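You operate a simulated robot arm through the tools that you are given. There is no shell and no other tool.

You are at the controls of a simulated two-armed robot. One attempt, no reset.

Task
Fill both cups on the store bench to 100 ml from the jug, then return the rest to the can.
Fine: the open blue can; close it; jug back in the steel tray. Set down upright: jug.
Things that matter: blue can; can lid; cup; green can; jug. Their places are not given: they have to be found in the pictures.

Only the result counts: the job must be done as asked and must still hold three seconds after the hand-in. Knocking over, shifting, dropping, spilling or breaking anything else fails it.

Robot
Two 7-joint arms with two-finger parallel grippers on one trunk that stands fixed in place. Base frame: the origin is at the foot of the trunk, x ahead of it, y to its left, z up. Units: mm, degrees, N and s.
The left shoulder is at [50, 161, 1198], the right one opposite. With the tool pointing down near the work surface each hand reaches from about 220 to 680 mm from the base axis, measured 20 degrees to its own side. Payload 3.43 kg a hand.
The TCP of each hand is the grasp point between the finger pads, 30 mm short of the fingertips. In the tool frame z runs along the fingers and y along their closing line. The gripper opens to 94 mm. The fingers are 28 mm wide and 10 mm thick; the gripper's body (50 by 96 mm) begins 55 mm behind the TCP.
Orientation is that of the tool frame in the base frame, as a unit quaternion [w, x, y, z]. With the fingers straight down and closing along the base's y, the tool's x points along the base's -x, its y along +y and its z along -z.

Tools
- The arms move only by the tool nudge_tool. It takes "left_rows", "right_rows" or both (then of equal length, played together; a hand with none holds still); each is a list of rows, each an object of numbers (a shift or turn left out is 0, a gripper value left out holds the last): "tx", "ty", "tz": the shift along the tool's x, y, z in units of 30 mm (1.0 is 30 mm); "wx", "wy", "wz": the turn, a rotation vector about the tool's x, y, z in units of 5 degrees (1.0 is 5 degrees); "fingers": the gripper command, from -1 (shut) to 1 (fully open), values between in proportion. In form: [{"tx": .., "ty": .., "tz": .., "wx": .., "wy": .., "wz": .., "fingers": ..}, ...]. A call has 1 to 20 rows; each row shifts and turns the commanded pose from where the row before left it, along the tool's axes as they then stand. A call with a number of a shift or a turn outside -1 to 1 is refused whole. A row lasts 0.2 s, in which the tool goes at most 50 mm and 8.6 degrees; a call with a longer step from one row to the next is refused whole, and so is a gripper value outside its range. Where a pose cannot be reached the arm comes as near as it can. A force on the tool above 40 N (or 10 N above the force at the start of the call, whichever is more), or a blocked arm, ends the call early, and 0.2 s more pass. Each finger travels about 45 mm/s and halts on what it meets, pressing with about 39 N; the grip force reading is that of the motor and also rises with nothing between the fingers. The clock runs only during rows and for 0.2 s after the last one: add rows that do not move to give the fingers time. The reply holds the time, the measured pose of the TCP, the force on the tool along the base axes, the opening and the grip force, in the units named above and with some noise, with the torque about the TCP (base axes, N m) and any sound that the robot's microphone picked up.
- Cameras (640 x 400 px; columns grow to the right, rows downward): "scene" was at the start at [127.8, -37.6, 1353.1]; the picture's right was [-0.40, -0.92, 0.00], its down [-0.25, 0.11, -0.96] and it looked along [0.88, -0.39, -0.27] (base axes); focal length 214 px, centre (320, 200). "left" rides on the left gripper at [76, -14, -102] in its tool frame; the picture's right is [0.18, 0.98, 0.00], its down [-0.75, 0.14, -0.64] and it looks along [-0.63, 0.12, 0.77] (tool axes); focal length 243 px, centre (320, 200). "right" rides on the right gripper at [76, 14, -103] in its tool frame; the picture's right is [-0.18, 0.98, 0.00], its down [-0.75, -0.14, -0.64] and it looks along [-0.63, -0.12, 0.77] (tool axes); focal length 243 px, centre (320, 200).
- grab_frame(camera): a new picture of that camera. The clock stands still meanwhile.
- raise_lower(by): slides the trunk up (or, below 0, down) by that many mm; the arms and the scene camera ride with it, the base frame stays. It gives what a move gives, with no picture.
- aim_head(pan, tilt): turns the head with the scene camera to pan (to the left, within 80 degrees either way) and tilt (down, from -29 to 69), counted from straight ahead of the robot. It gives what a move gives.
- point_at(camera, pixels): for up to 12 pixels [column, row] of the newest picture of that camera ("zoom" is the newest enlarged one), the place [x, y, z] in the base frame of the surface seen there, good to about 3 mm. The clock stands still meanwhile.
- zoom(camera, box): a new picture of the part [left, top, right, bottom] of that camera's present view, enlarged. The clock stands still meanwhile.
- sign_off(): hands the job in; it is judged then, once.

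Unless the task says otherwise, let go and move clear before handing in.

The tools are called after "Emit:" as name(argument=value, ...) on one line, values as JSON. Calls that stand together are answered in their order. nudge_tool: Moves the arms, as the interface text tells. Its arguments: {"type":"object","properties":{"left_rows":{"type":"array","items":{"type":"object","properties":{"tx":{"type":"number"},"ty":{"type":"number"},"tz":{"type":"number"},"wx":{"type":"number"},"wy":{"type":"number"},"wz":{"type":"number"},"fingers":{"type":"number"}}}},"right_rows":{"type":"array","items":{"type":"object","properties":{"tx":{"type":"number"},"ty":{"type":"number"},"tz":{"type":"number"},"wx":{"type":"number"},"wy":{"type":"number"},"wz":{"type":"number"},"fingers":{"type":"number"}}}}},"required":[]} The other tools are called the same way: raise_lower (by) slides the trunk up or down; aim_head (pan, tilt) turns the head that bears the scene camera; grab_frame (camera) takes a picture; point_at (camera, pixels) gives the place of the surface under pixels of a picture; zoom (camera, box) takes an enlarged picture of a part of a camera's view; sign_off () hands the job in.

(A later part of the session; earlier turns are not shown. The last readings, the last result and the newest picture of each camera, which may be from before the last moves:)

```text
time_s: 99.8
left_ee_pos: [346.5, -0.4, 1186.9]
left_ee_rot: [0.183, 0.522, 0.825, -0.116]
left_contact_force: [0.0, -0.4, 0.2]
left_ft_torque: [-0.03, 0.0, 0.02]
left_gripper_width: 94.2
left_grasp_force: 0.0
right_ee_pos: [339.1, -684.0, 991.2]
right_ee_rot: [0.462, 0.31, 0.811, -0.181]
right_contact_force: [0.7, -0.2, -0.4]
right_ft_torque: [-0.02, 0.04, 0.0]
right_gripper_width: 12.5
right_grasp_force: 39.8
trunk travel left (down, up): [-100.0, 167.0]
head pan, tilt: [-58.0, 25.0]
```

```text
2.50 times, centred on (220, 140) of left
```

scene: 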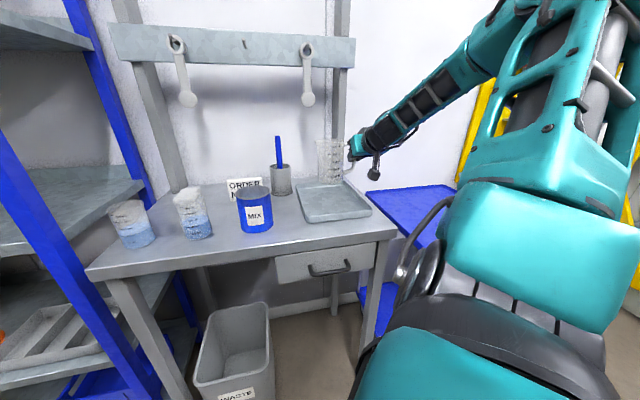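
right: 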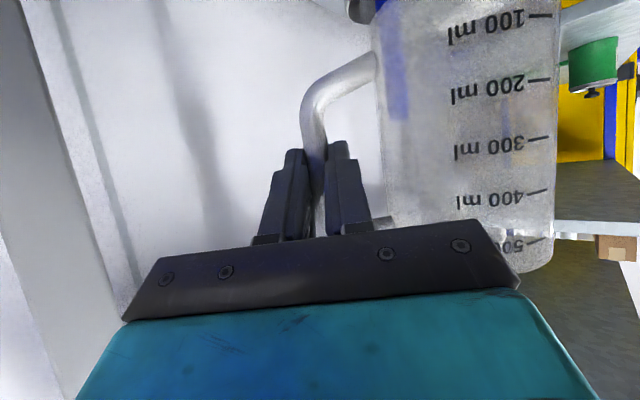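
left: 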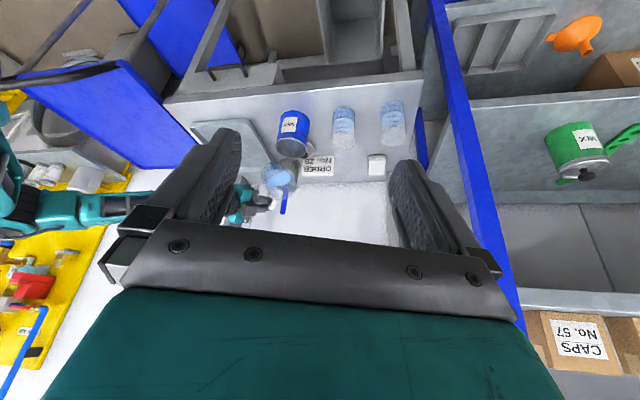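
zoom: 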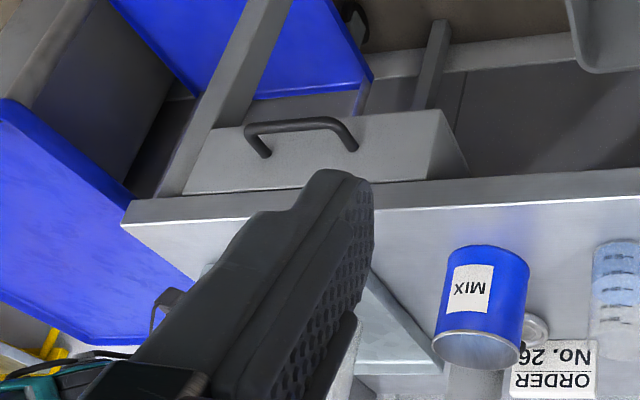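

Jug is about 10 mm above the floor of the tray. I'll lower in 2–3 mm steps watching the force.

Emit:
nudge_tool(right_rows=[{"tx": 0.0863, "tz": 0.0508}, {"tx": 0.0863, "tz": 0.0508}, {"tx": 0.0575, "tz": 0.0339}, {}])

Emit:
zoom(camera="scene", box=[310, 170, 370, 220])

```text
time_s: 100.8
left_ee_pos: [345.3, -0.0, 1187.5]
left_ee_rot: [0.183, 0.523, 0.824, -0.116]
left_contact_force: [-0.5, 0.8, 0.1]
left_ft_torque: [0.02, 0.04, -0.01]
left_gripper_width: 94.2
left_grasp_force: 0.2
right_ee_pos: [339.1, -684.1, 984.9]
right_ee_rot: [0.463, 0.31, 0.811, -0.18]
right_contact_force: [0.3, -1.1, 2.8]
right_ft_torque: [0.03, -0.35, -0.05]
right_gripper_width: 12.6
right_grasp_force: 38.8
trunk travel left (down, up): [-100.0, 167.0]
head pan, tilt: [-58.0, 25.0]
```

```text
8.00 times, centred on (340, 195) of scene
```

zoom: 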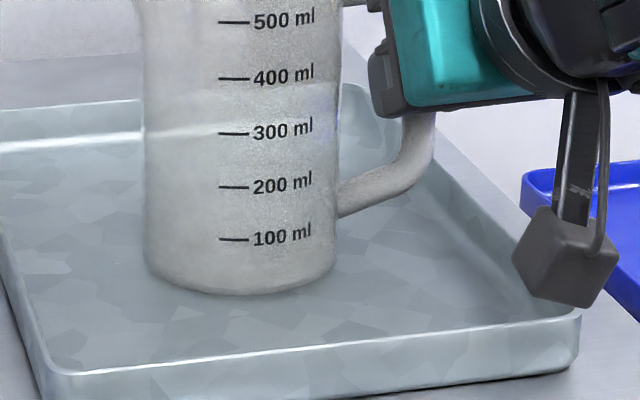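

Contact: 2.8 N upward at z≈985, so the jug is standing on the tray floor. I'll open the fingers to about 28 mm so neither touches the jug wall.

Emit:
nudge_tool(right_rows=[{"fingers": -0.7}, {"fingers": -0.6}, {"fingers": -0.5}, {"fingers": -0.4}, {}, {}])

Emit:
zoom(camera="scene", box=[300, 140, 380, 220])

Emit:
zoom(camera="right", box=[230, 40, 450, 250])

```text
time_s: 102.2
left_ee_pos: [346.5, 0.2, 1187.1]
left_ee_rot: [0.182, 0.523, 0.824, -0.116]
left_contact_force: [-0.3, -0.6, 0.8]
left_ft_torque: [0.02, 0.03, -0.02]
left_gripper_width: 94.0
left_grasp_force: 0.1
right_ee_pos: [339.0, -684.7, 984.2]
right_ee_rot: [0.461, 0.311, 0.811, -0.18]
right_contact_force: [0.0, 0.0, 0.1]
right_ft_torque: [0.04, 0.01, -0.01]
right_gripper_width: 28.2
right_grasp_force: 0.1
trunk travel left (down, up): [-100.0, 167.0]
head pan, tilt: [-58.0, 25.0]
```

```text
5.00 times, centred on (340, 180) of scene
```

zoom: 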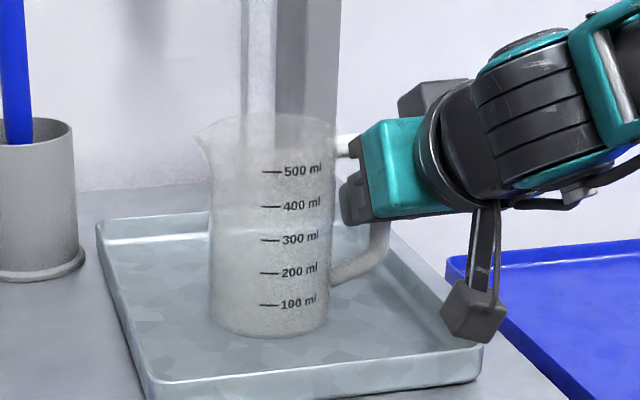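

```text
1.90 times, centred on (340, 145) of right
```

zoom: 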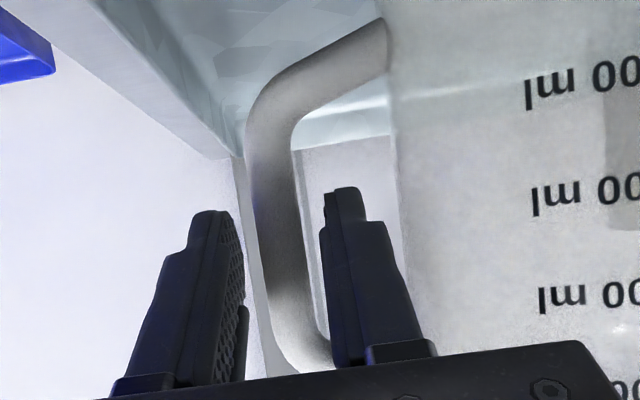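

The jug stands free and upright in the tray. I'll back the hand straight out of the handle along its own axis.

Emit:
nudge_tool(right_rows=[{"tz": -0.3}, {"tz": -0.3}, {"tz": -0.5}, {"tz": -0.6}, {"tz": -0.7}, {"tz": -0.8}, {"tz": -0.8}, {}])

Emit:
zoom(camera="scene", box=[300, 130, 400, 220])

Emit:
grab_frame(camera="right")

```text
time_s: 104.0
left_ee_pos: [347.6, 0.7, 1186.3]
left_ee_rot: [0.183, 0.523, 0.824, -0.116]
left_contact_force: [0.3, 0.0, 0.9]
left_ft_torque: [0.04, 0.01, 0.03]
left_gripper_width: 93.9
left_grasp_force: 0.0
right_ee_pos: [262.1, -614.5, 1046.2]
right_ee_rot: [0.462, 0.31, 0.811, -0.18]
right_contact_force: [0.5, 0.3, -0.1]
right_ft_torque: [0.0, 0.02, 0.03]
right_gripper_width: 28.3
right_grasp_force: 0.1
trunk travel left (down, up): [-100.0, 167.0]
head pan, tilt: [-58.0, 25.0]
```

```text
4.44 times, centred on (350, 175) of scene
```

zoom: 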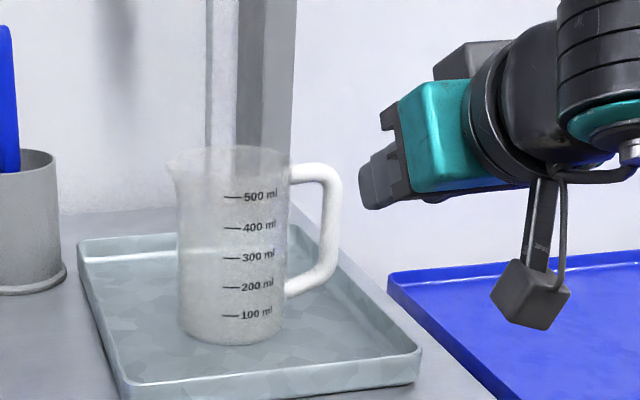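

```text
taken
```

right: 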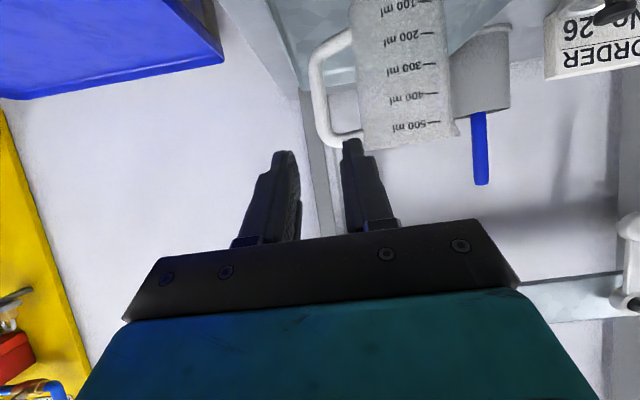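

The jug stands upright and empty in the tray, and the hand is clear. Now for the lid: I'll look at it behind the can from the left camera.

Emit:
grab_frame(camera="left")

Emit:
zoom(camera="left", box=[270, 100, 380, 200])

Emit:
point_at(camera="zoom", pixels=[[295, 215], [305, 225], [310, 205], [290, 225], [315, 215], [280, 235], [330, 235], [400, 235], [300, 250], [240, 240], [200, 230], [260, 260]])

```text
taken
```

left: 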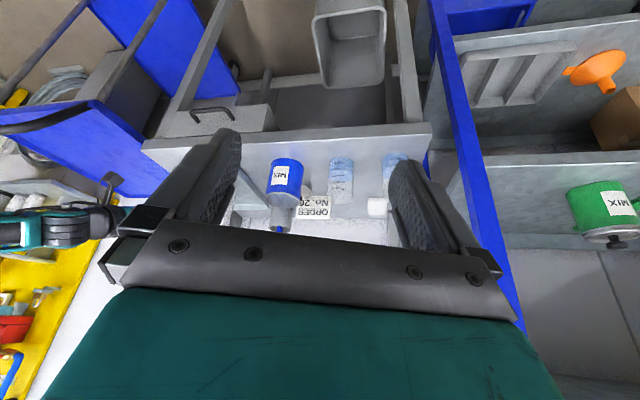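

```text
4.00 times, centred on (325, 150) of left
```

zoom: 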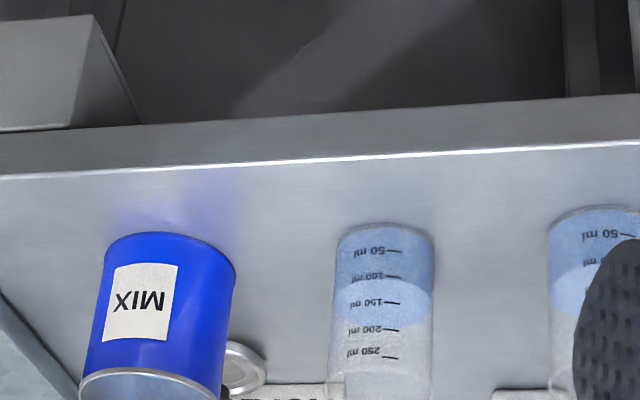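

```text
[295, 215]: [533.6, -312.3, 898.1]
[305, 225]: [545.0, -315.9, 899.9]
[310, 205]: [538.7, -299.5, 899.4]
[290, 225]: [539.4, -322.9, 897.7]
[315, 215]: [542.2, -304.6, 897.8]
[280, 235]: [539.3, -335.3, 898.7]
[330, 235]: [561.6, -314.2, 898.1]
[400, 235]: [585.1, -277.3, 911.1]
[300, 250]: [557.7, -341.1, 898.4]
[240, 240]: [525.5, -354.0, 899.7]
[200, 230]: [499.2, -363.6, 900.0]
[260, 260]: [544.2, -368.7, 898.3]
```

The left view is too low to see the lid well. I'll raise the trunk 70 mm and turn the right hand to point nearly straight down with default yaw, ready to look at and grasp the lid.

Emit:
raise_lower(by=70)

Emit:
nudge_tool(right_rows=[{"wy": 0.96}, {"wy": 0.96}, {"wy": 0.96}, {"wy": 0.96}, {"wy": 0.96}, {"wy": 0.96}, {"wy": 0.96}, {"wy": 0.96}, {"wy": 0.96}, {"wy": 0.96}, {"fingers": 0}])

```text
time_s: 105.1
left_ee_pos: [346.4, -0.5, 1256.6]
left_ee_rot: [0.183, 0.523, 0.824, -0.116]
left_contact_force: [-0.1, -0.4, -0.4]
left_ft_torque: [-0.01, 0.02, -0.02]
left_gripper_width: 94.0
left_grasp_force: 0.0
right_ee_pos: [263.9, -615.0, 1115.1]
right_ee_rot: [0.462, 0.31, 0.811, -0.18]
right_contact_force: [0.6, -0.4, 0.6]
right_ft_torque: [0.02, -0.02, -0.05]
right_gripper_width: 27.9
right_grasp_force: 0.1
trunk travel left (down, up): [-170.0, 97.0]
head pan, tilt: [-58.0, 25.0]
```

```text
time_s: 107.5
left_ee_pos: [346.8, -0.3, 1256.8]
left_ee_rot: [0.183, 0.523, 0.824, -0.116]
left_contact_force: [-0.1, 0.2, -0.3]
left_ft_torque: [-0.02, 0.01, 0.02]
left_gripper_width: 94.1
left_grasp_force: 0.1
right_ee_pos: [261.8, -615.2, 1114.8]
right_ee_rot: [0.092, 0.357, 0.929, -0.038]
right_contact_force: [-0.3, -0.4, 0.2]
right_ft_torque: [-0.02, 0.01, -0.02]
right_gripper_width: 46.7
right_grasp_force: 0.1
trunk travel left (down, up): [-170.0, 97.0]
head pan, tilt: [-58.0, 25.0]
```

Hand is nearly vertical now. I'll yaw it 42° to the default heading and then move to (480,-500,1160) for a look down at the lid.

Emit:
nudge_tool(right_rows=[{"wx": -0.166, "wz": -0.823}, {"wx": -0.166, "wz": -0.823}, {"wx": -0.166, "wz": -0.823}, {"wx": -0.166, "wz": -0.823}, {"wx": -0.166, "wz": -0.823}, {"wx": -0.166, "wz": -0.823}, {"wx": -0.166, "wz": -0.823}, {"wx": -0.166, "wz": -0.823}, {"wx": -0.166, "wz": -0.823}, {"wx": -0.166, "wz": -0.823}, {"tx": -0.742, "ty": 0.383}, {"tx": -0.742, "ty": 0.383}, {"tx": -0.742, "ty": 0.383}, {"tx": -0.742, "ty": 0.383}, {"tx": -0.742, "ty": 0.383}, {"tx": -0.742, "ty": 0.383}, {"tx": -0.742, "ty": 0.383}, {"tx": -0.742, "ty": 0.383}])

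Emit:
grab_frame(camera="right")

Emit:
grab_frame(camera="scene")

```text
time_s: 111.3
left_ee_pos: [345.7, -1.3, 1258.0]
left_ee_rot: [0.183, 0.523, 0.824, -0.116]
left_contact_force: [0.4, -0.3, 0.8]
left_ft_torque: [0.01, 0.01, 0.01]
left_gripper_width: 94.3
left_grasp_force: 0.1
right_ee_pos: [496.3, -424.4, 1155.8]
right_ee_rot: [0.098, -0.001, 0.995, -0.001]
right_contact_force: [-0.6, -0.3, 0.4]
right_ft_torque: [0.0, -0.01, -0.03]
right_gripper_width: 46.8
right_grasp_force: 0.1
right hand out of reach, approached as far as the arm can: row 5, 6, 7, 8, 9, 10
trunk travel left (down, up): [-170.0, 97.0]
head pan, tilt: [-58.0, 25.0]
```

```text
taken
```

right: 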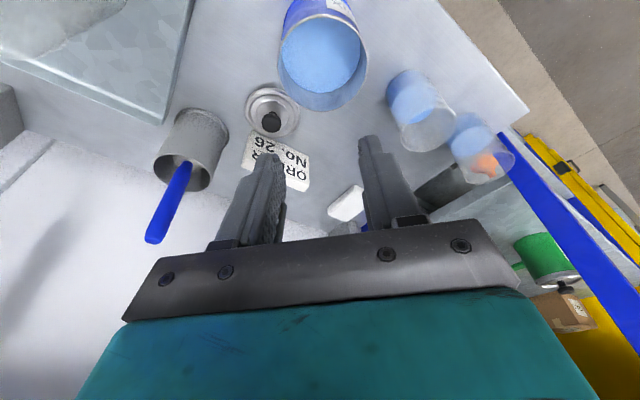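

```text
taken
```

scene: 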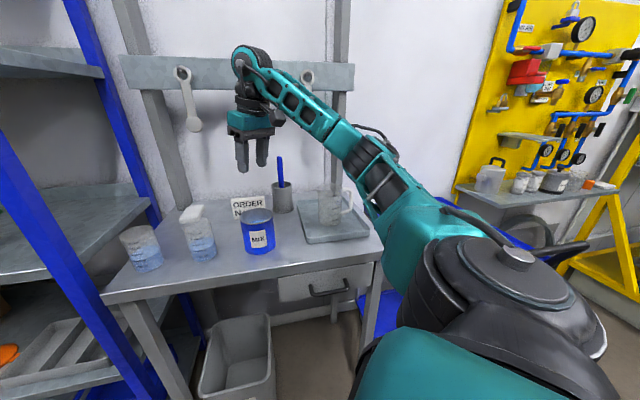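

The hand is above the can with the lid clearly visible at (271,112). I'll zoom in and measure the lid and its knob.

Emit:
zoom(camera="right", box=[220, 60, 340, 180])

Emit:
point_at(camera="zoom", pixels=[[290, 205], [290, 222], [290, 190], [275, 205], [305, 205], [215, 160], [360, 190], [290, 110], [285, 245], [230, 210], [350, 150], [330, 300]])

```text
3.33 times, centred on (280, 120) of right
```

zoom: 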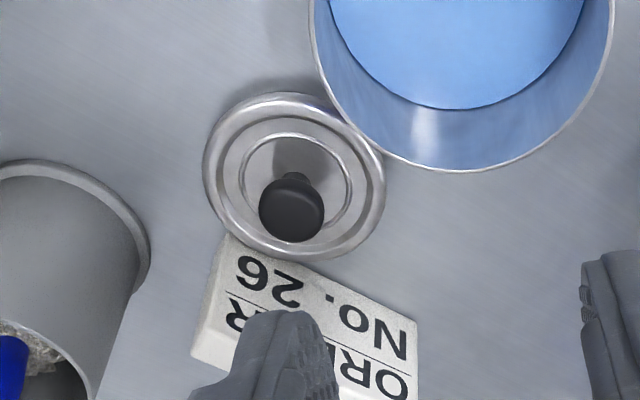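

```text
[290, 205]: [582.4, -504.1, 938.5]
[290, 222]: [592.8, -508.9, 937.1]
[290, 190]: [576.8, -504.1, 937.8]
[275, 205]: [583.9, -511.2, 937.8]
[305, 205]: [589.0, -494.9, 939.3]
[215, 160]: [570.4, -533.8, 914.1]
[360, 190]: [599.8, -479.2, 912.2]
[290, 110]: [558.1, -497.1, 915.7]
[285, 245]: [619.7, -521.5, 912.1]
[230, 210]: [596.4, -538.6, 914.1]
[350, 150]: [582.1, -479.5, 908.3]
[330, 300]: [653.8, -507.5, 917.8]
```

Knob centre is about (585,-505) with top at z=938 and width 28 mm; the lid rim is at z≈914. I'll move to 100 mm short of the grasp point above the lid and check alignment.

Emit:
nudge_tool(right_rows=[{"tx": -0.533, "ty": -0.672, "tz": 0.106}, {"tx": -0.533, "ty": -0.672, "tz": 0.106}, {"tx": -0.533, "ty": -0.672, "tz": 0.106}, {"tx": -0.533, "ty": -0.672, "tz": 0.106}, {"tx": 0.175, "tz": 0.88}, {"tx": 0.175, "tz": 0.88}, {"tx": 0.175, "tz": 0.88}, {"tx": 0.175, "tz": 0.88}, {}])

Emit:
grab_frame(camera="right")

Emit:
zoom(camera="right", box=[200, 60, 420, 240])

Emit:
grab_frame(camera="scene")

```text
time_s: 113.3
left_ee_pos: [347.4, 0.0, 1257.3]
left_ee_rot: [0.183, 0.523, 0.825, -0.116]
left_contact_force: [1.0, -0.2, -0.4]
left_ft_torque: [-0.01, 0.02, 0.0]
left_gripper_width: 93.8
left_grasp_force: 0.0
right_ee_pos: [518.2, -450.9, 1047.7]
right_ee_rot: [0.097, 0.0, 0.995, -0.003]
right_contact_force: [0.7, 0.7, -0.3]
right_ft_torque: [0.01, 0.02, -0.02]
right_gripper_width: 47.4
right_grasp_force: 0.1
right hand out of reach, approached as far as the arm can: row 2, 3, 4
trunk travel left (down, up): [-170.0, 97.0]
head pan, tilt: [-58.0, 25.0]
```

```text
taken
```

right: 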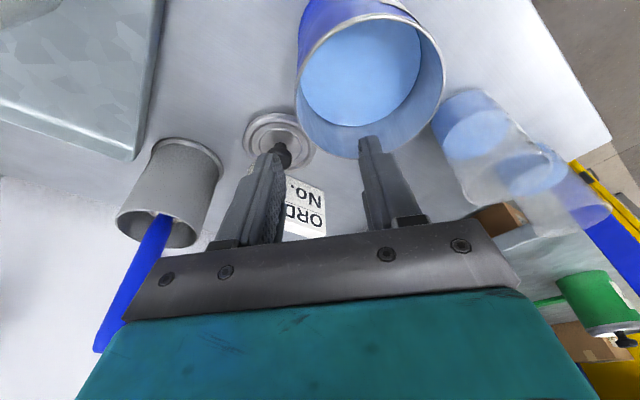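

```text
2.22 times, centred on (310, 150) of right
```

zoom: 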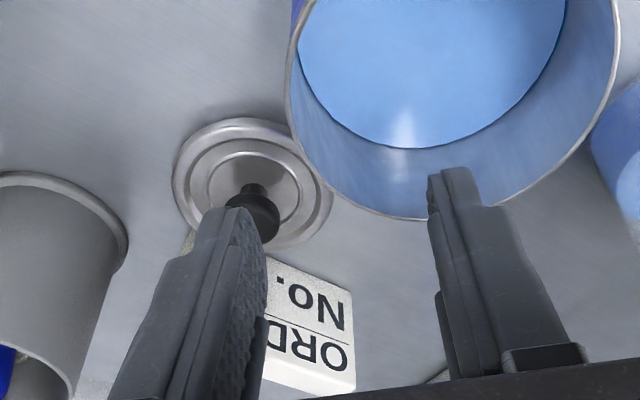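

```text
taken
```

scene: 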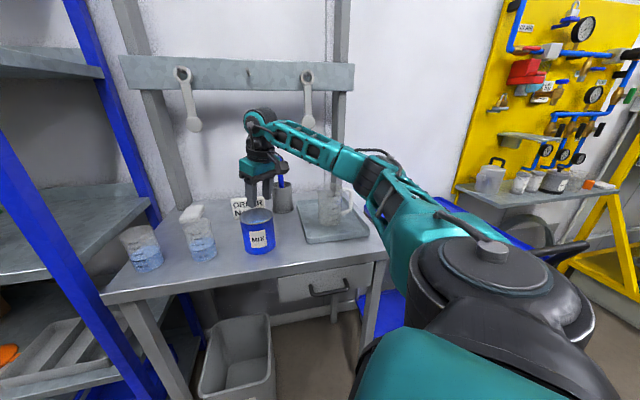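

The hand stopped short at (518,-451,1048), above the can's edge without touching; tool-down poses fail when the wrist is above the shoulder. I'll raise the trunk fully (97 mm), which lifts the hand too, then descend with the shoulder higher.

Emit:
raise_lower(by=95)

Emit:
nudge_tool(right_rows=[{"tx": 0.117, "tz": 0.588}, {"tx": 0.117, "tz": 0.588}, {"tx": 0.117, "tz": 0.588}, {"tx": -0.392, "ty": -0.338, "tz": 0.078}, {"tx": -0.392, "ty": -0.338, "tz": 0.078}, {"tx": -0.392, "ty": -0.338, "tz": 0.078}, {"tx": -0.392, "ty": -0.338, "tz": 0.078}, {}])

Emit:
grab_frame(camera="right")

```text
time_s: 114.6
left_ee_pos: [347.7, -0.8, 1353.0]
left_ee_rot: [0.183, 0.522, 0.825, -0.115]
left_contact_force: [0.5, -0.6, 0.8]
left_ft_torque: [0.0, 0.0, -0.03]
left_gripper_width: 94.0
left_grasp_force: 0.0
right_ee_pos: [518.0, -449.5, 1142.7]
right_ee_rot: [0.097, 0.0, 0.995, -0.002]
right_contact_force: [0.2, -0.3, 1.0]
right_ft_torque: [-0.01, -0.02, -0.02]
right_gripper_width: 47.1
right_grasp_force: 0.0
trunk travel left (down, up): [-265.0, 2.0]
head pan, tilt: [-58.0, 25.0]
```

```text
time_s: 116.4
left_ee_pos: [346.1, -1.3, 1351.8]
left_ee_rot: [0.183, 0.523, 0.824, -0.117]
left_contact_force: [-0.6, -0.5, -0.3]
left_ft_torque: [0.01, 0.05, 0.01]
left_gripper_width: 93.9
left_grasp_force: 0.0
right_ee_pos: [535.7, -466.0, 1089.8]
right_ee_rot: [0.097, 0.0, 0.995, -0.003]
right_contact_force: [-0.6, -0.7, -0.4]
right_ft_torque: [0.0, -0.02, -0.02]
right_gripper_width: 47.0
right_grasp_force: 0.1
right hand out of reach, approached as far as the arm can: row 5, 6, 7
trunk travel left (down, up): [-265.0, 2.0]
head pan, tilt: [-58.0, 25.0]
```

```text
taken
```

right: 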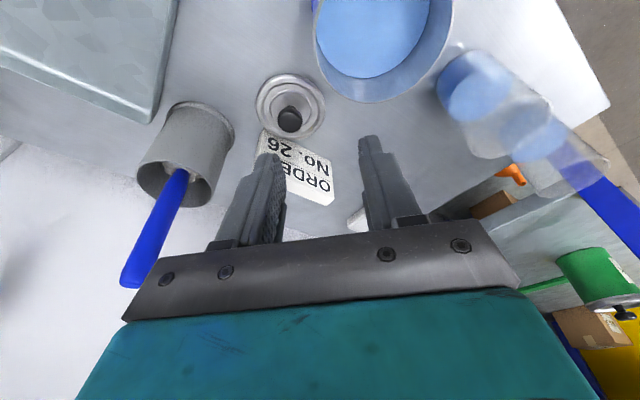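

Still short at (536,-466,1090). I'll look at the arm's posture to see which limit this is.

Emit:
aim_head(pan=-50, tilt=15)

Emit:
grab_frame(camera="scene")

```text
time_s: 117.1
left_ee_pos: [346.9, -1.3, 1351.9]
left_ee_rot: [0.183, 0.523, 0.824, -0.115]
left_contact_force: [0.2, 0.7, 0.4]
left_ft_torque: [0.02, -0.02, 0.03]
left_gripper_width: 94.0
left_grasp_force: 0.2
right_ee_pos: [536.1, -466.3, 1090.1]
right_ee_rot: [0.098, 0.001, 0.995, -0.003]
right_contact_force: [-0.5, -0.1, 0.1]
right_ft_torque: [-0.01, 0.01, -0.01]
right_gripper_width: 46.8
right_grasp_force: 0.0
trunk travel left (down, up): [-265.0, 2.0]
head pan, tilt: [-50.0, 15.0]
```

```text
taken
```

scene: 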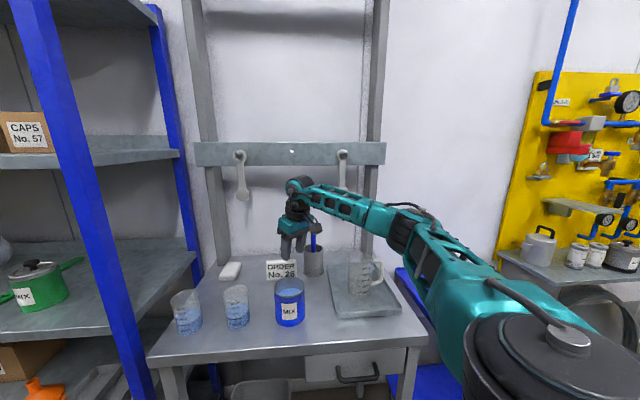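

The arm is simply at its tool-down reach limit, so I'll pitch the hand out to about 30° and yaw it 12° away from the can, then move above the lid.

Emit:
nudge_tool(right_rows=[{"wy": -0.94}, {"wy": -0.94}, {"wy": -0.94}, {"wy": -0.94}, {"wx": -0.4, "wz": -0.693}, {"wx": -0.4, "wz": -0.693}, {"wx": -0.4, "wz": -0.693}, {"tx": 0.043, "ty": -0.403, "tz": 0.533}, {"tx": 0.043, "ty": -0.403, "tz": 0.533}, {"tx": 0.043, "ty": -0.403, "tz": 0.533}, {"tx": 0.043, "ty": -0.403, "tz": 0.533}, {}])

Emit:
grab_frame(camera="right")

Emit:
zoom(camera="right", box=[200, 40, 420, 240])

Emit:
zoom(camera="scene", box=[220, 170, 380, 330])

```text
time_s: 119.7
left_ee_pos: [347.3, -0.3, 1352.2]
left_ee_rot: [0.182, 0.523, 0.824, -0.116]
left_contact_force: [0.5, 0.0, 0.8]
left_ft_torque: [0.0, 0.0, -0.01]
left_gripper_width: 94.0
left_grasp_force: 0.1
right_ee_pos: [543.9, -445.5, 1063.5]
right_ee_rot: [0.262, -0.073, 0.962, 0.009]
right_contact_force: [-0.2, 0.1, 0.4]
right_ft_torque: [0.0, -0.01, -0.01]
right_gripper_width: 47.0
right_grasp_force: 0.0
right hand out of reach, approached as far as the arm can: row 6, 7, 8, 9, 10, 11
trunk travel left (down, up): [-265.0, 2.0]
head pan, tilt: [-50.0, 15.0]
```

```text
taken
```

right: 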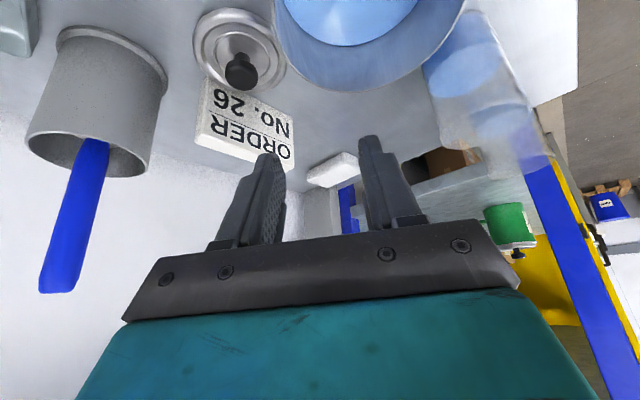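

```text
2.00 times, centred on (310, 140) of right
```

zoom: 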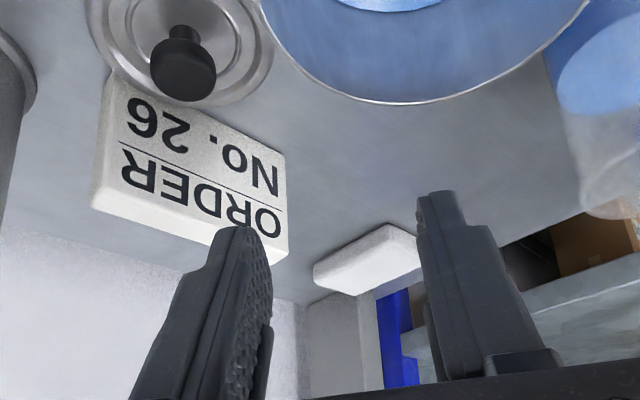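

```text
2.50 times, centred on (300, 250) of scene
```

zoom: 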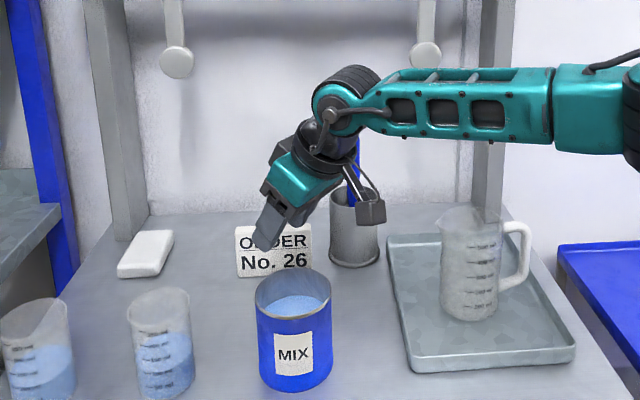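

The yaw to the left is what the wrist can't do at this side; the hand is at (544,-446,1064), clear of the can. I'll rise 40 mm, yaw clockwise to about -35° (along the arm) and bring the hand back to near vertical.

Emit:
nudge_tool(right_rows=[{"tx": -0.337, "ty": -0.014, "tz": -0.574}, {"tx": -0.337, "ty": -0.014, "tz": -0.574}, {"wx": 0.46, "wy": 0.019, "wz": 0.784}, {"wx": 0.46, "wy": 0.019, "wz": 0.784}, {"wx": 0.46, "wy": 0.019, "wz": 0.784}, {"wx": 0.46, "wy": 0.019, "wz": 0.784}, {"wx": 0.46, "wy": 0.019, "wz": 0.784}, {"wx": 0.46, "wy": 0.019, "wz": 0.784}, {"wx": 0.46, "wy": 0.019, "wz": 0.784}, {"wx": 0.46, "wy": 0.019, "wz": 0.784}, {"wx": 0.46, "wy": 0.019, "wz": 0.784}, {}])

Emit:
grab_frame(camera="right")

Emit:
zoom(camera="scene", box=[220, 140, 420, 330])

```text
time_s: 122.3
left_ee_pos: [346.0, -0.5, 1352.2]
left_ee_rot: [0.182, 0.523, 0.824, -0.115]
left_contact_force: [0.1, 0.7, 0.5]
left_ft_torque: [0.0, 0.03, 0.03]
left_gripper_width: 94.0
left_grasp_force: 0.0
right_ee_pos: [544.2, -446.0, 1104.0]
right_ee_rot: [0.248, 0.266, 0.928, -0.083]
right_contact_force: [-0.6, 0.3, 0.0]
right_ft_torque: [0.0, 0.01, 0.0]
right_gripper_width: 47.1
right_grasp_force: 0.0
trunk travel left (down, up): [-265.0, 2.0]
head pan, tilt: [-50.0, 15.0]
```

```text
taken
```

right: 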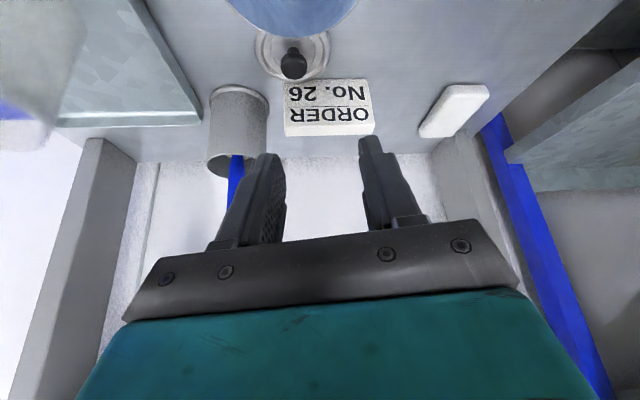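

```text
2.11 times, centred on (320, 235) of scene
```

zoom: 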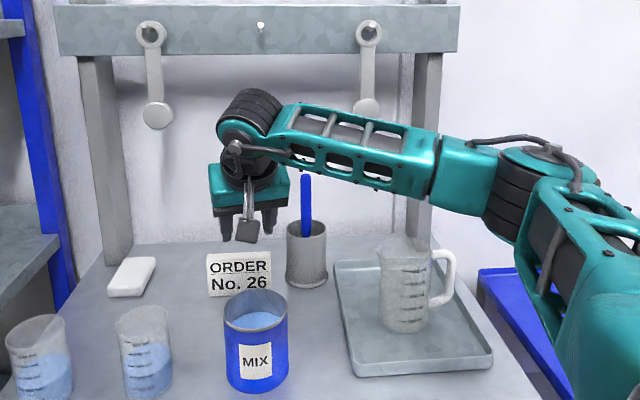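

No warnings now: the hand is at yaw about -32° with a healthy elbow bend. I'll bring it to 12° off vertical and move above the knob at z=1060.

Emit:
nudge_tool(right_rows=[{"wy": 0.91}, {"wy": 0.91}, {"wy": 0.91}, {"wy": 0.91}, {"tx": -0.421, "ty": -0.236, "tz": 0.464}, {"tx": -0.421, "ty": -0.236, "tz": 0.464}, {"tx": -0.421, "ty": -0.236, "tz": 0.464}, {"tx": -0.421, "ty": -0.236, "tz": 0.464}, {}])

Emit:
grab_frame(camera="right")

Emit:
zoom(camera="right", box=[200, 60, 420, 240])

```text
time_s: 124.3
left_ee_pos: [347.0, -0.0, 1352.4]
left_ee_rot: [0.182, 0.524, 0.824, -0.115]
left_contact_force: [0.8, -0.9, 0.4]
left_ft_torque: [0.02, 0.0, -0.03]
left_gripper_width: 94.0
left_grasp_force: 0.0
right_ee_pos: [580.7, -501.9, 1060.1]
right_ee_rot: [0.098, 0.275, 0.956, -0.04]
right_contact_force: [0.1, -0.5, -0.3]
right_ft_torque: [0.03, 0.0, -0.01]
right_gripper_width: 47.2
right_grasp_force: 0.1
trunk travel left (down, up): [-265.0, 2.0]
head pan, tilt: [-50.0, 15.0]
```

```text
taken
```

right: 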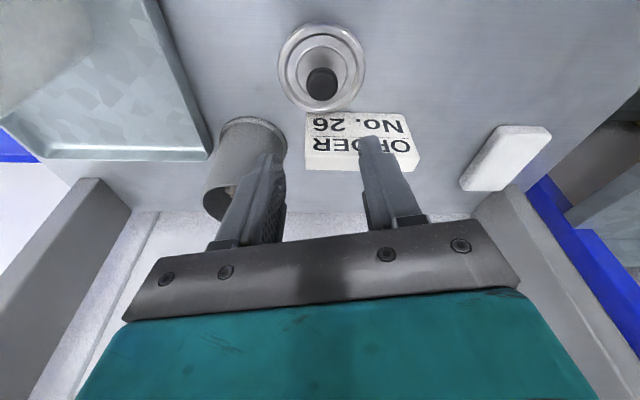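

```text
2.22 times, centred on (310, 150) of right
```

zoom: 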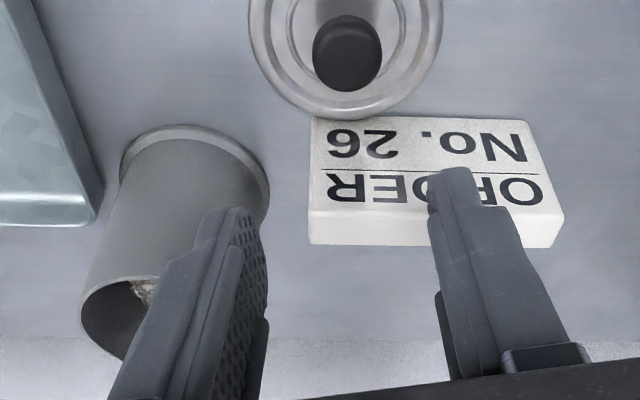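

The hand is above the lid with the knob centred between the fingers. I'll re-measure the knob and lid from here.

Emit:
zoom(camera="right", box=[260, 10, 390, 130])

Emit:
point_at(camera="zoom", pixels=[[307, 248], [307, 235], [307, 262], [280, 248], [335, 248], [205, 190], [420, 190], [310, 120], [320, 300], [250, 150], [310, 170], [370, 280]])

```text
3.33 times, centred on (325, 70) of right
```

zoom: 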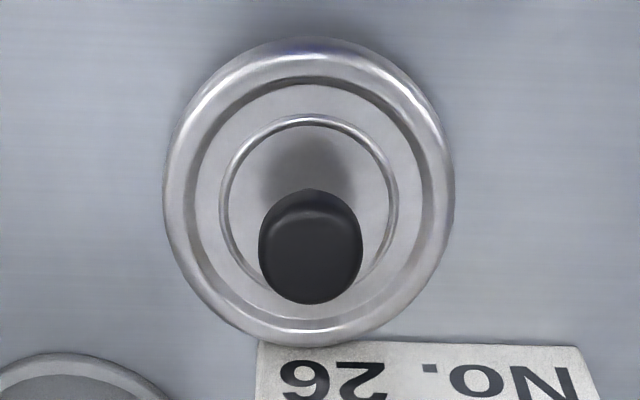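

```text
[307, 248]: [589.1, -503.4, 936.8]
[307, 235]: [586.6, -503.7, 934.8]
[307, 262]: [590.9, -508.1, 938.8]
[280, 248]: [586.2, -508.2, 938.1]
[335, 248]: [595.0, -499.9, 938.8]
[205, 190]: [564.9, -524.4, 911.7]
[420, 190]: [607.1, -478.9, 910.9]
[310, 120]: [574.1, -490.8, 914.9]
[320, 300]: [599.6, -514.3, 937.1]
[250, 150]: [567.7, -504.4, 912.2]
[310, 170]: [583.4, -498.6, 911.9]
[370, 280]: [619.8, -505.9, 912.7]
```

Knob centre is about (588,-505.5), lined up with the fingers to about 1 mm. I'll descend 80 mm first, then check.

Emit:
nudge_tool(right_rows=[{"tx": 0.12, "ty": 0.015, "tz": 0.657}, {"tx": 0.12, "ty": 0.015, "tz": 0.657}, {"tx": 0.12, "ty": 0.015, "tz": 0.657}, {"tx": 0.12, "ty": 0.015, "tz": 0.657}, {}])

Emit:
grab_frame(camera="right")

Emit:
zoom(camera="scene", box=[240, 180, 380, 320])

Emit:
zoom(camera="left", box=[240, 80, 360, 220])

```text
time_s: 125.5
left_ee_pos: [346.9, 0.3, 1352.6]
left_ee_rot: [0.183, 0.523, 0.824, -0.116]
left_contact_force: [0.0, -0.3, -0.9]
left_ft_torque: [0.02, 0.0, 0.01]
left_gripper_width: 94.1
left_grasp_force: 0.1
right_ee_pos: [582.5, -502.7, 981.2]
right_ee_rot: [0.097, 0.276, 0.956, -0.038]
right_contact_force: [-0.2, -0.7, -0.1]
right_ft_torque: [-0.02, 0.05, 0.02]
right_gripper_width: 46.9
right_grasp_force: 0.0
trunk travel left (down, up): [-265.0, 2.0]
head pan, tilt: [-50.0, 15.0]
```

```text
taken
```

right: 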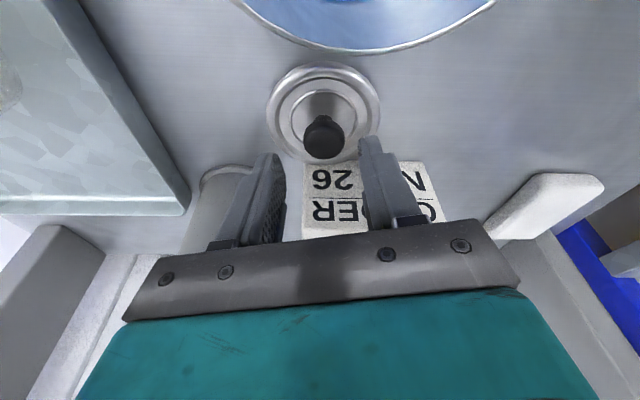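

```text
2.86 times, centred on (310, 250) of scene
```

zoom: 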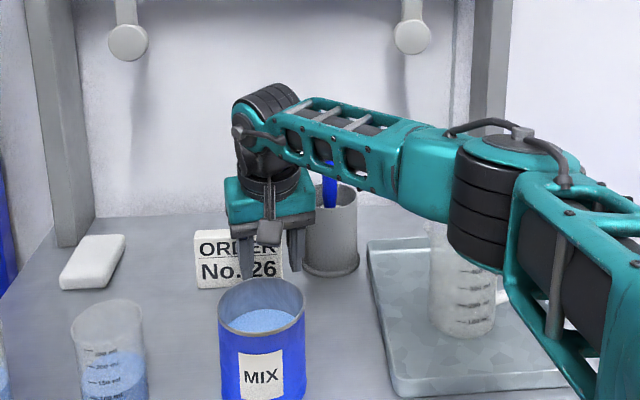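

```text
2.86 times, centred on (300, 150) of left
```

zoom: 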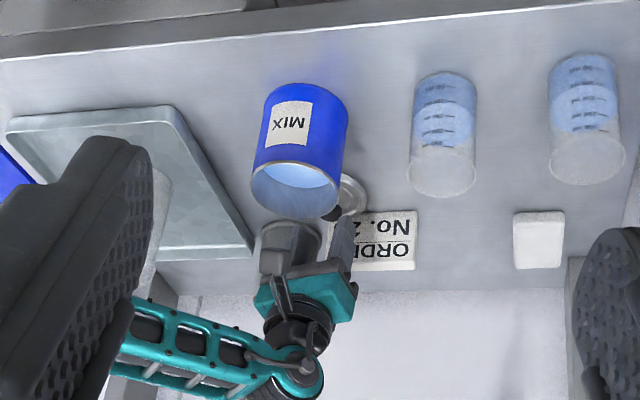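

All clear. Now the last 27 mm down to the knob.

Emit:
nudge_tool(right_rows=[{"tx": 0.08, "ty": 0.01, "tz": 0.447}, {"tx": 0.08, "ty": 0.01, "tz": 0.447}, {}])

Emit:
grab_frame(camera="right")

Emit:
zoom(camera="right", box=[220, 80, 420, 240])

```text
time_s: 126.3
left_ee_pos: [346.0, 0.6, 1352.0]
left_ee_rot: [0.183, 0.523, 0.824, -0.115]
left_contact_force: [-0.8, 0.3, -0.3]
left_ft_torque: [0.0, 0.0, 0.0]
left_gripper_width: 94.0
left_grasp_force: 0.0
right_ee_pos: [583.8, -504.4, 953.0]
right_ee_rot: [0.098, 0.276, 0.955, -0.04]
right_contact_force: [-0.5, -0.4, -0.1]
right_ft_torque: [0.0, -0.02, 0.0]
right_gripper_width: 46.8
right_grasp_force: 0.0
trunk travel left (down, up): [-265.0, 2.0]
head pan, tilt: [-50.0, 15.0]
```

```text
taken
```

right: 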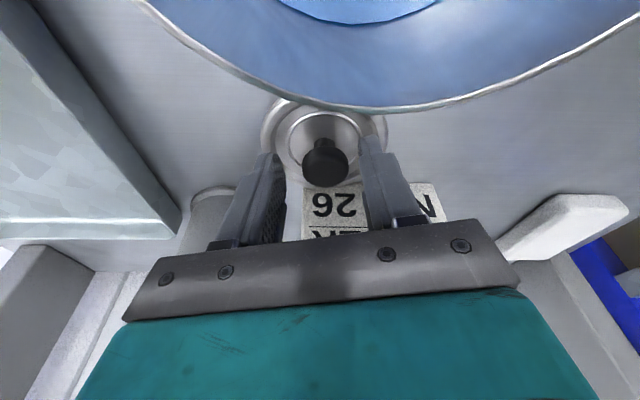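

```text
2.50 times, centred on (320, 160) of right
```

zoom: 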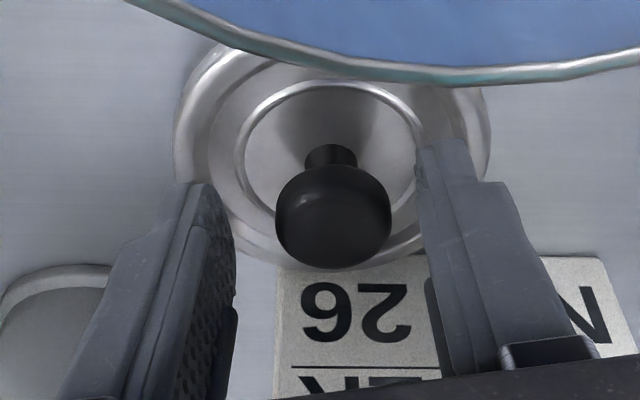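

The knob is between the fingertips. I'll close on it gently.

Emit:
nudge_tool(right_rows=[{"fingers": -0.2}, {"fingers": -0.35}, {"fingers": -0.5}, {"fingers": -1}, {"fingers": -1}, {}])

Emit:
zoom(camera="right", box=[220, 80, 420, 240])

```text
time_s: 127.7
left_ee_pos: [346.1, -0.7, 1352.4]
left_ee_rot: [0.183, 0.523, 0.825, -0.115]
left_contact_force: [-0.2, -0.8, 0.1]
left_ft_torque: [-0.02, 0.0, -0.02]
left_gripper_width: 94.1
left_grasp_force: 0.0
right_ee_pos: [583.4, -503.6, 953.3]
right_ee_rot: [0.098, 0.276, 0.955, -0.04]
right_contact_force: [0.7, -0.5, 0.1]
right_ft_torque: [0.03, -0.04, -0.01]
right_gripper_width: 25.6
right_grasp_force: 38.7
trunk travel left (down, up): [-265.0, 2.0]
head pan, tilt: [-50.0, 15.0]
```

```text
2.50 times, centred on (320, 160) of right
```

zoom: 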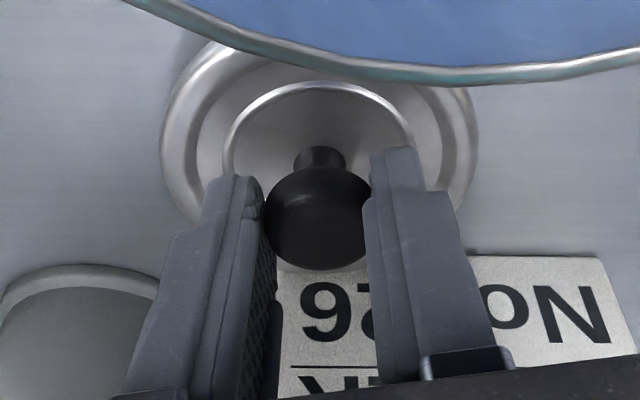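

Knob gripped (25.6 mm, 39 N). I'll lift 20 mm and check the lid stays level.

Emit:
nudge_tool(right_rows=[{"tx": -0.07, "ty": -0.0075, "tz": -0.327}, {"tx": -0.07, "ty": -0.0075, "tz": -0.327}, {}])

Emit:
zoom(camera="left", box=[260, 100, 340, 200])

Emit:
zoom(camera="right", box=[220, 80, 420, 240])

```text
time_s: 128.5
left_ee_pos: [346.0, -1.4, 1352.2]
left_ee_rot: [0.183, 0.523, 0.825, -0.116]
left_contact_force: [0.2, -0.7, 0.0]
left_ft_torque: [-0.01, -0.02, 0.0]
left_gripper_width: 94.0
left_grasp_force: 0.0
right_ee_pos: [583.2, -503.6, 972.0]
right_ee_rot: [0.098, 0.276, 0.955, -0.04]
right_contact_force: [0.8, -0.7, -0.4]
right_ft_torque: [-0.01, 0.01, 0.02]
right_gripper_width: 25.5
right_grasp_force: 39.1
trunk travel left (down, up): [-265.0, 2.0]
head pan, tilt: [-50.0, 15.0]
```

```text
4.00 times, centred on (300, 150) of left
```

zoom: 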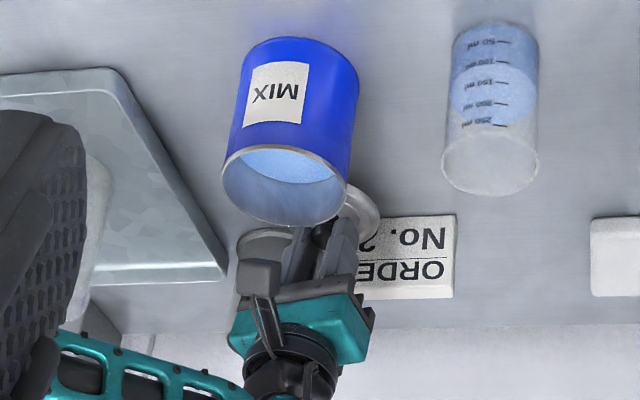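

```text
2.50 times, centred on (320, 160) of right
```

zoom: 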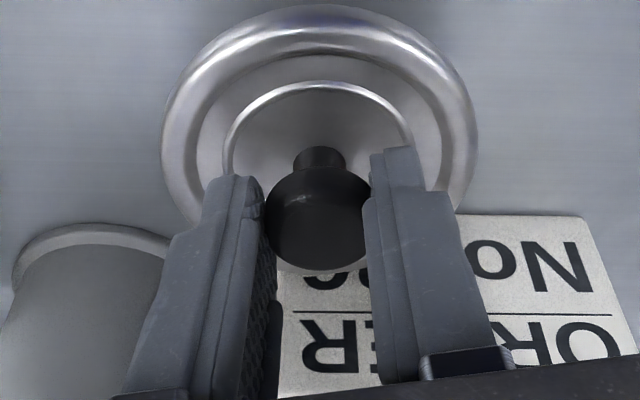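

The lid came up level with the gripper. I'll lift it another 103 mm, then carry it over the can.

Emit:
nudge_tool(right_rows=[{"tx": -0.181, "ty": -0.019, "tz": -0.848}, {"tx": -0.181, "ty": -0.019, "tz": -0.848}, {"tx": -0.181, "ty": -0.019, "tz": -0.848}, {"tx": -0.181, "ty": -0.019, "tz": -0.848}, {"tx": 0.647, "ty": 0.181, "tz": -0.143}, {"tx": 0.647, "ty": 0.181, "tz": -0.143}, {"tx": 0.647, "ty": 0.181, "tz": -0.143}, {"tx": 0.647, "ty": 0.181, "tz": -0.143}, {"tx": 0.647, "ty": 0.181, "tz": -0.143}, {"tx": 0.647, "ty": 0.181, "tz": -0.143}, {}])

Emit:
aim_head(pan=-45, tilt=32)

Emit:
grab_frame(camera="scene")

Emit:
zoom(camera="scene", box=[260, 130, 380, 250])

Emit:
zoom(camera="left", box=[240, 80, 340, 200])

```text
time_s: 130.9
left_ee_pos: [346.9, 0.4, 1352.0]
left_ee_rot: [0.183, 0.522, 0.825, -0.115]
left_contact_force: [-0.2, 0.2, -0.7]
left_ft_torque: [0.01, 0.04, 0.01]
left_gripper_width: 94.0
left_grasp_force: 0.2
right_ee_pos: [499.0, -414.1, 1077.1]
right_ee_rot: [0.099, 0.276, 0.955, -0.04]
right_contact_force: [-0.9, 0.6, -0.2]
right_ft_torque: [0.03, 0.01, -0.01]
right_gripper_width: 25.8
right_grasp_force: 38.7
trunk travel left (down, up): [-265.0, 2.0]
head pan, tilt: [-50.0, 15.0]
```

```text
time_s: 131.7
left_ee_pos: [346.4, -0.5, 1350.8]
left_ee_rot: [0.183, 0.523, 0.824, -0.115]
left_contact_force: [0.2, -0.3, 0.1]
left_ft_torque: [0.0, -0.02, 0.0]
left_gripper_width: 93.8
left_grasp_force: 0.0
right_ee_pos: [500.2, -413.8, 1077.2]
right_ee_rot: [0.098, 0.276, 0.955, -0.04]
right_contact_force: [-0.3, 0.3, -0.1]
right_ft_torque: [-0.01, -0.02, 0.03]
right_gripper_width: 25.6
right_grasp_force: 38.9
trunk travel left (down, up): [-265.0, 2.0]
head pan, tilt: [-45.0, 32.0]
```

```text
taken
```

scene: 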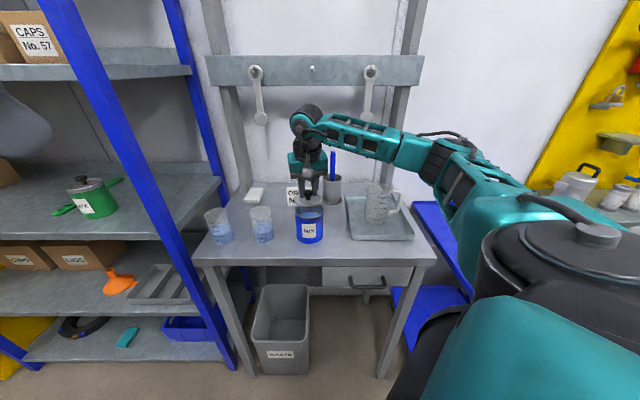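

```text
3.33 times, centred on (320, 190) of scene
```

zoom: 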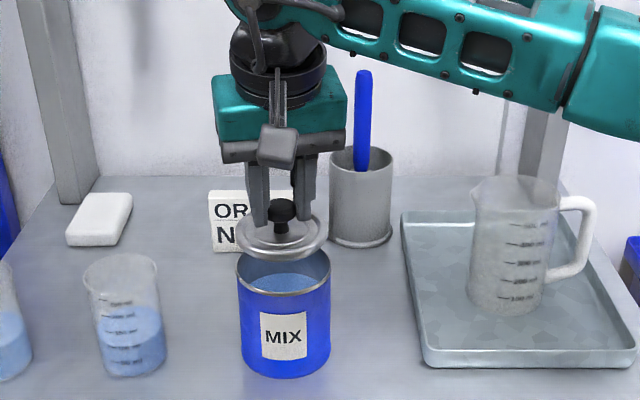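

```text
3.33 times, centred on (290, 140) of left
```

zoom: 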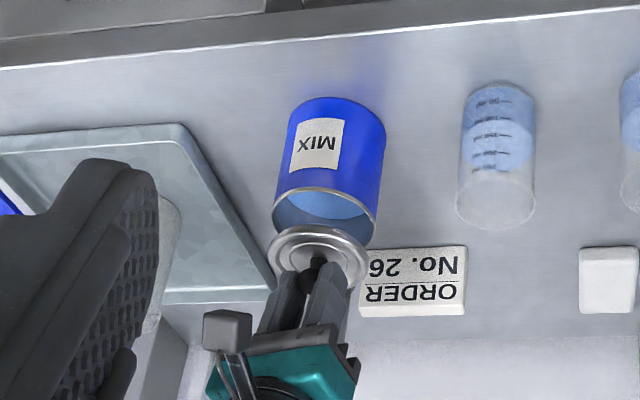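

The lid is over the can and both views agree its centre is at about (504.5,-416), matching the can's centre (504,-415). I'll lower 18 mm and check the gap.

Emit:
nudge_tool(right_rows=[{"tx": 0.063, "ty": 0.007, "tz": 0.294}, {"tx": 0.063, "ty": 0.007, "tz": 0.294}, {}])

Emit:
zoom(camera="scene", box=[280, 170, 345, 235])

Emit:
zoom(camera="left", box=[260, 110, 325, 180])

```text
time_s: 132.5
left_ee_pos: [346.9, -0.8, 1352.3]
left_ee_rot: [0.182, 0.524, 0.824, -0.115]
left_contact_force: [-0.6, 0.1, 0.5]
left_ft_torque: [0.05, 0.02, -0.01]
left_gripper_width: 94.2
left_grasp_force: 0.0
right_ee_pos: [500.1, -413.9, 1059.9]
right_ee_rot: [0.098, 0.276, 0.955, -0.04]
right_contact_force: [0.0, 1.0, 0.1]
right_ft_torque: [-0.01, -0.01, 0.02]
right_gripper_width: 25.4
right_grasp_force: 39.4
trunk travel left (down, up): [-265.0, 2.0]
head pan, tilt: [-45.0, 32.0]
```

```text
6.15 times, centred on (312, 202) of scene
```

zoom: 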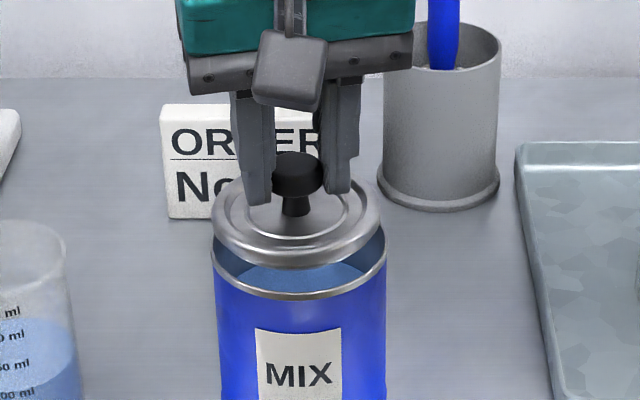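

```text
5.71 times, centred on (292, 145) of left
```

zoom: 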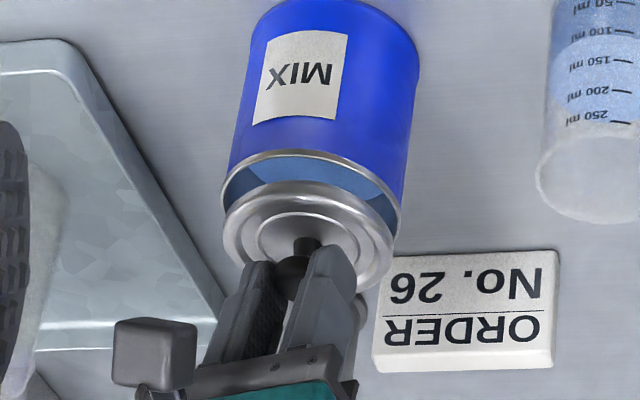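

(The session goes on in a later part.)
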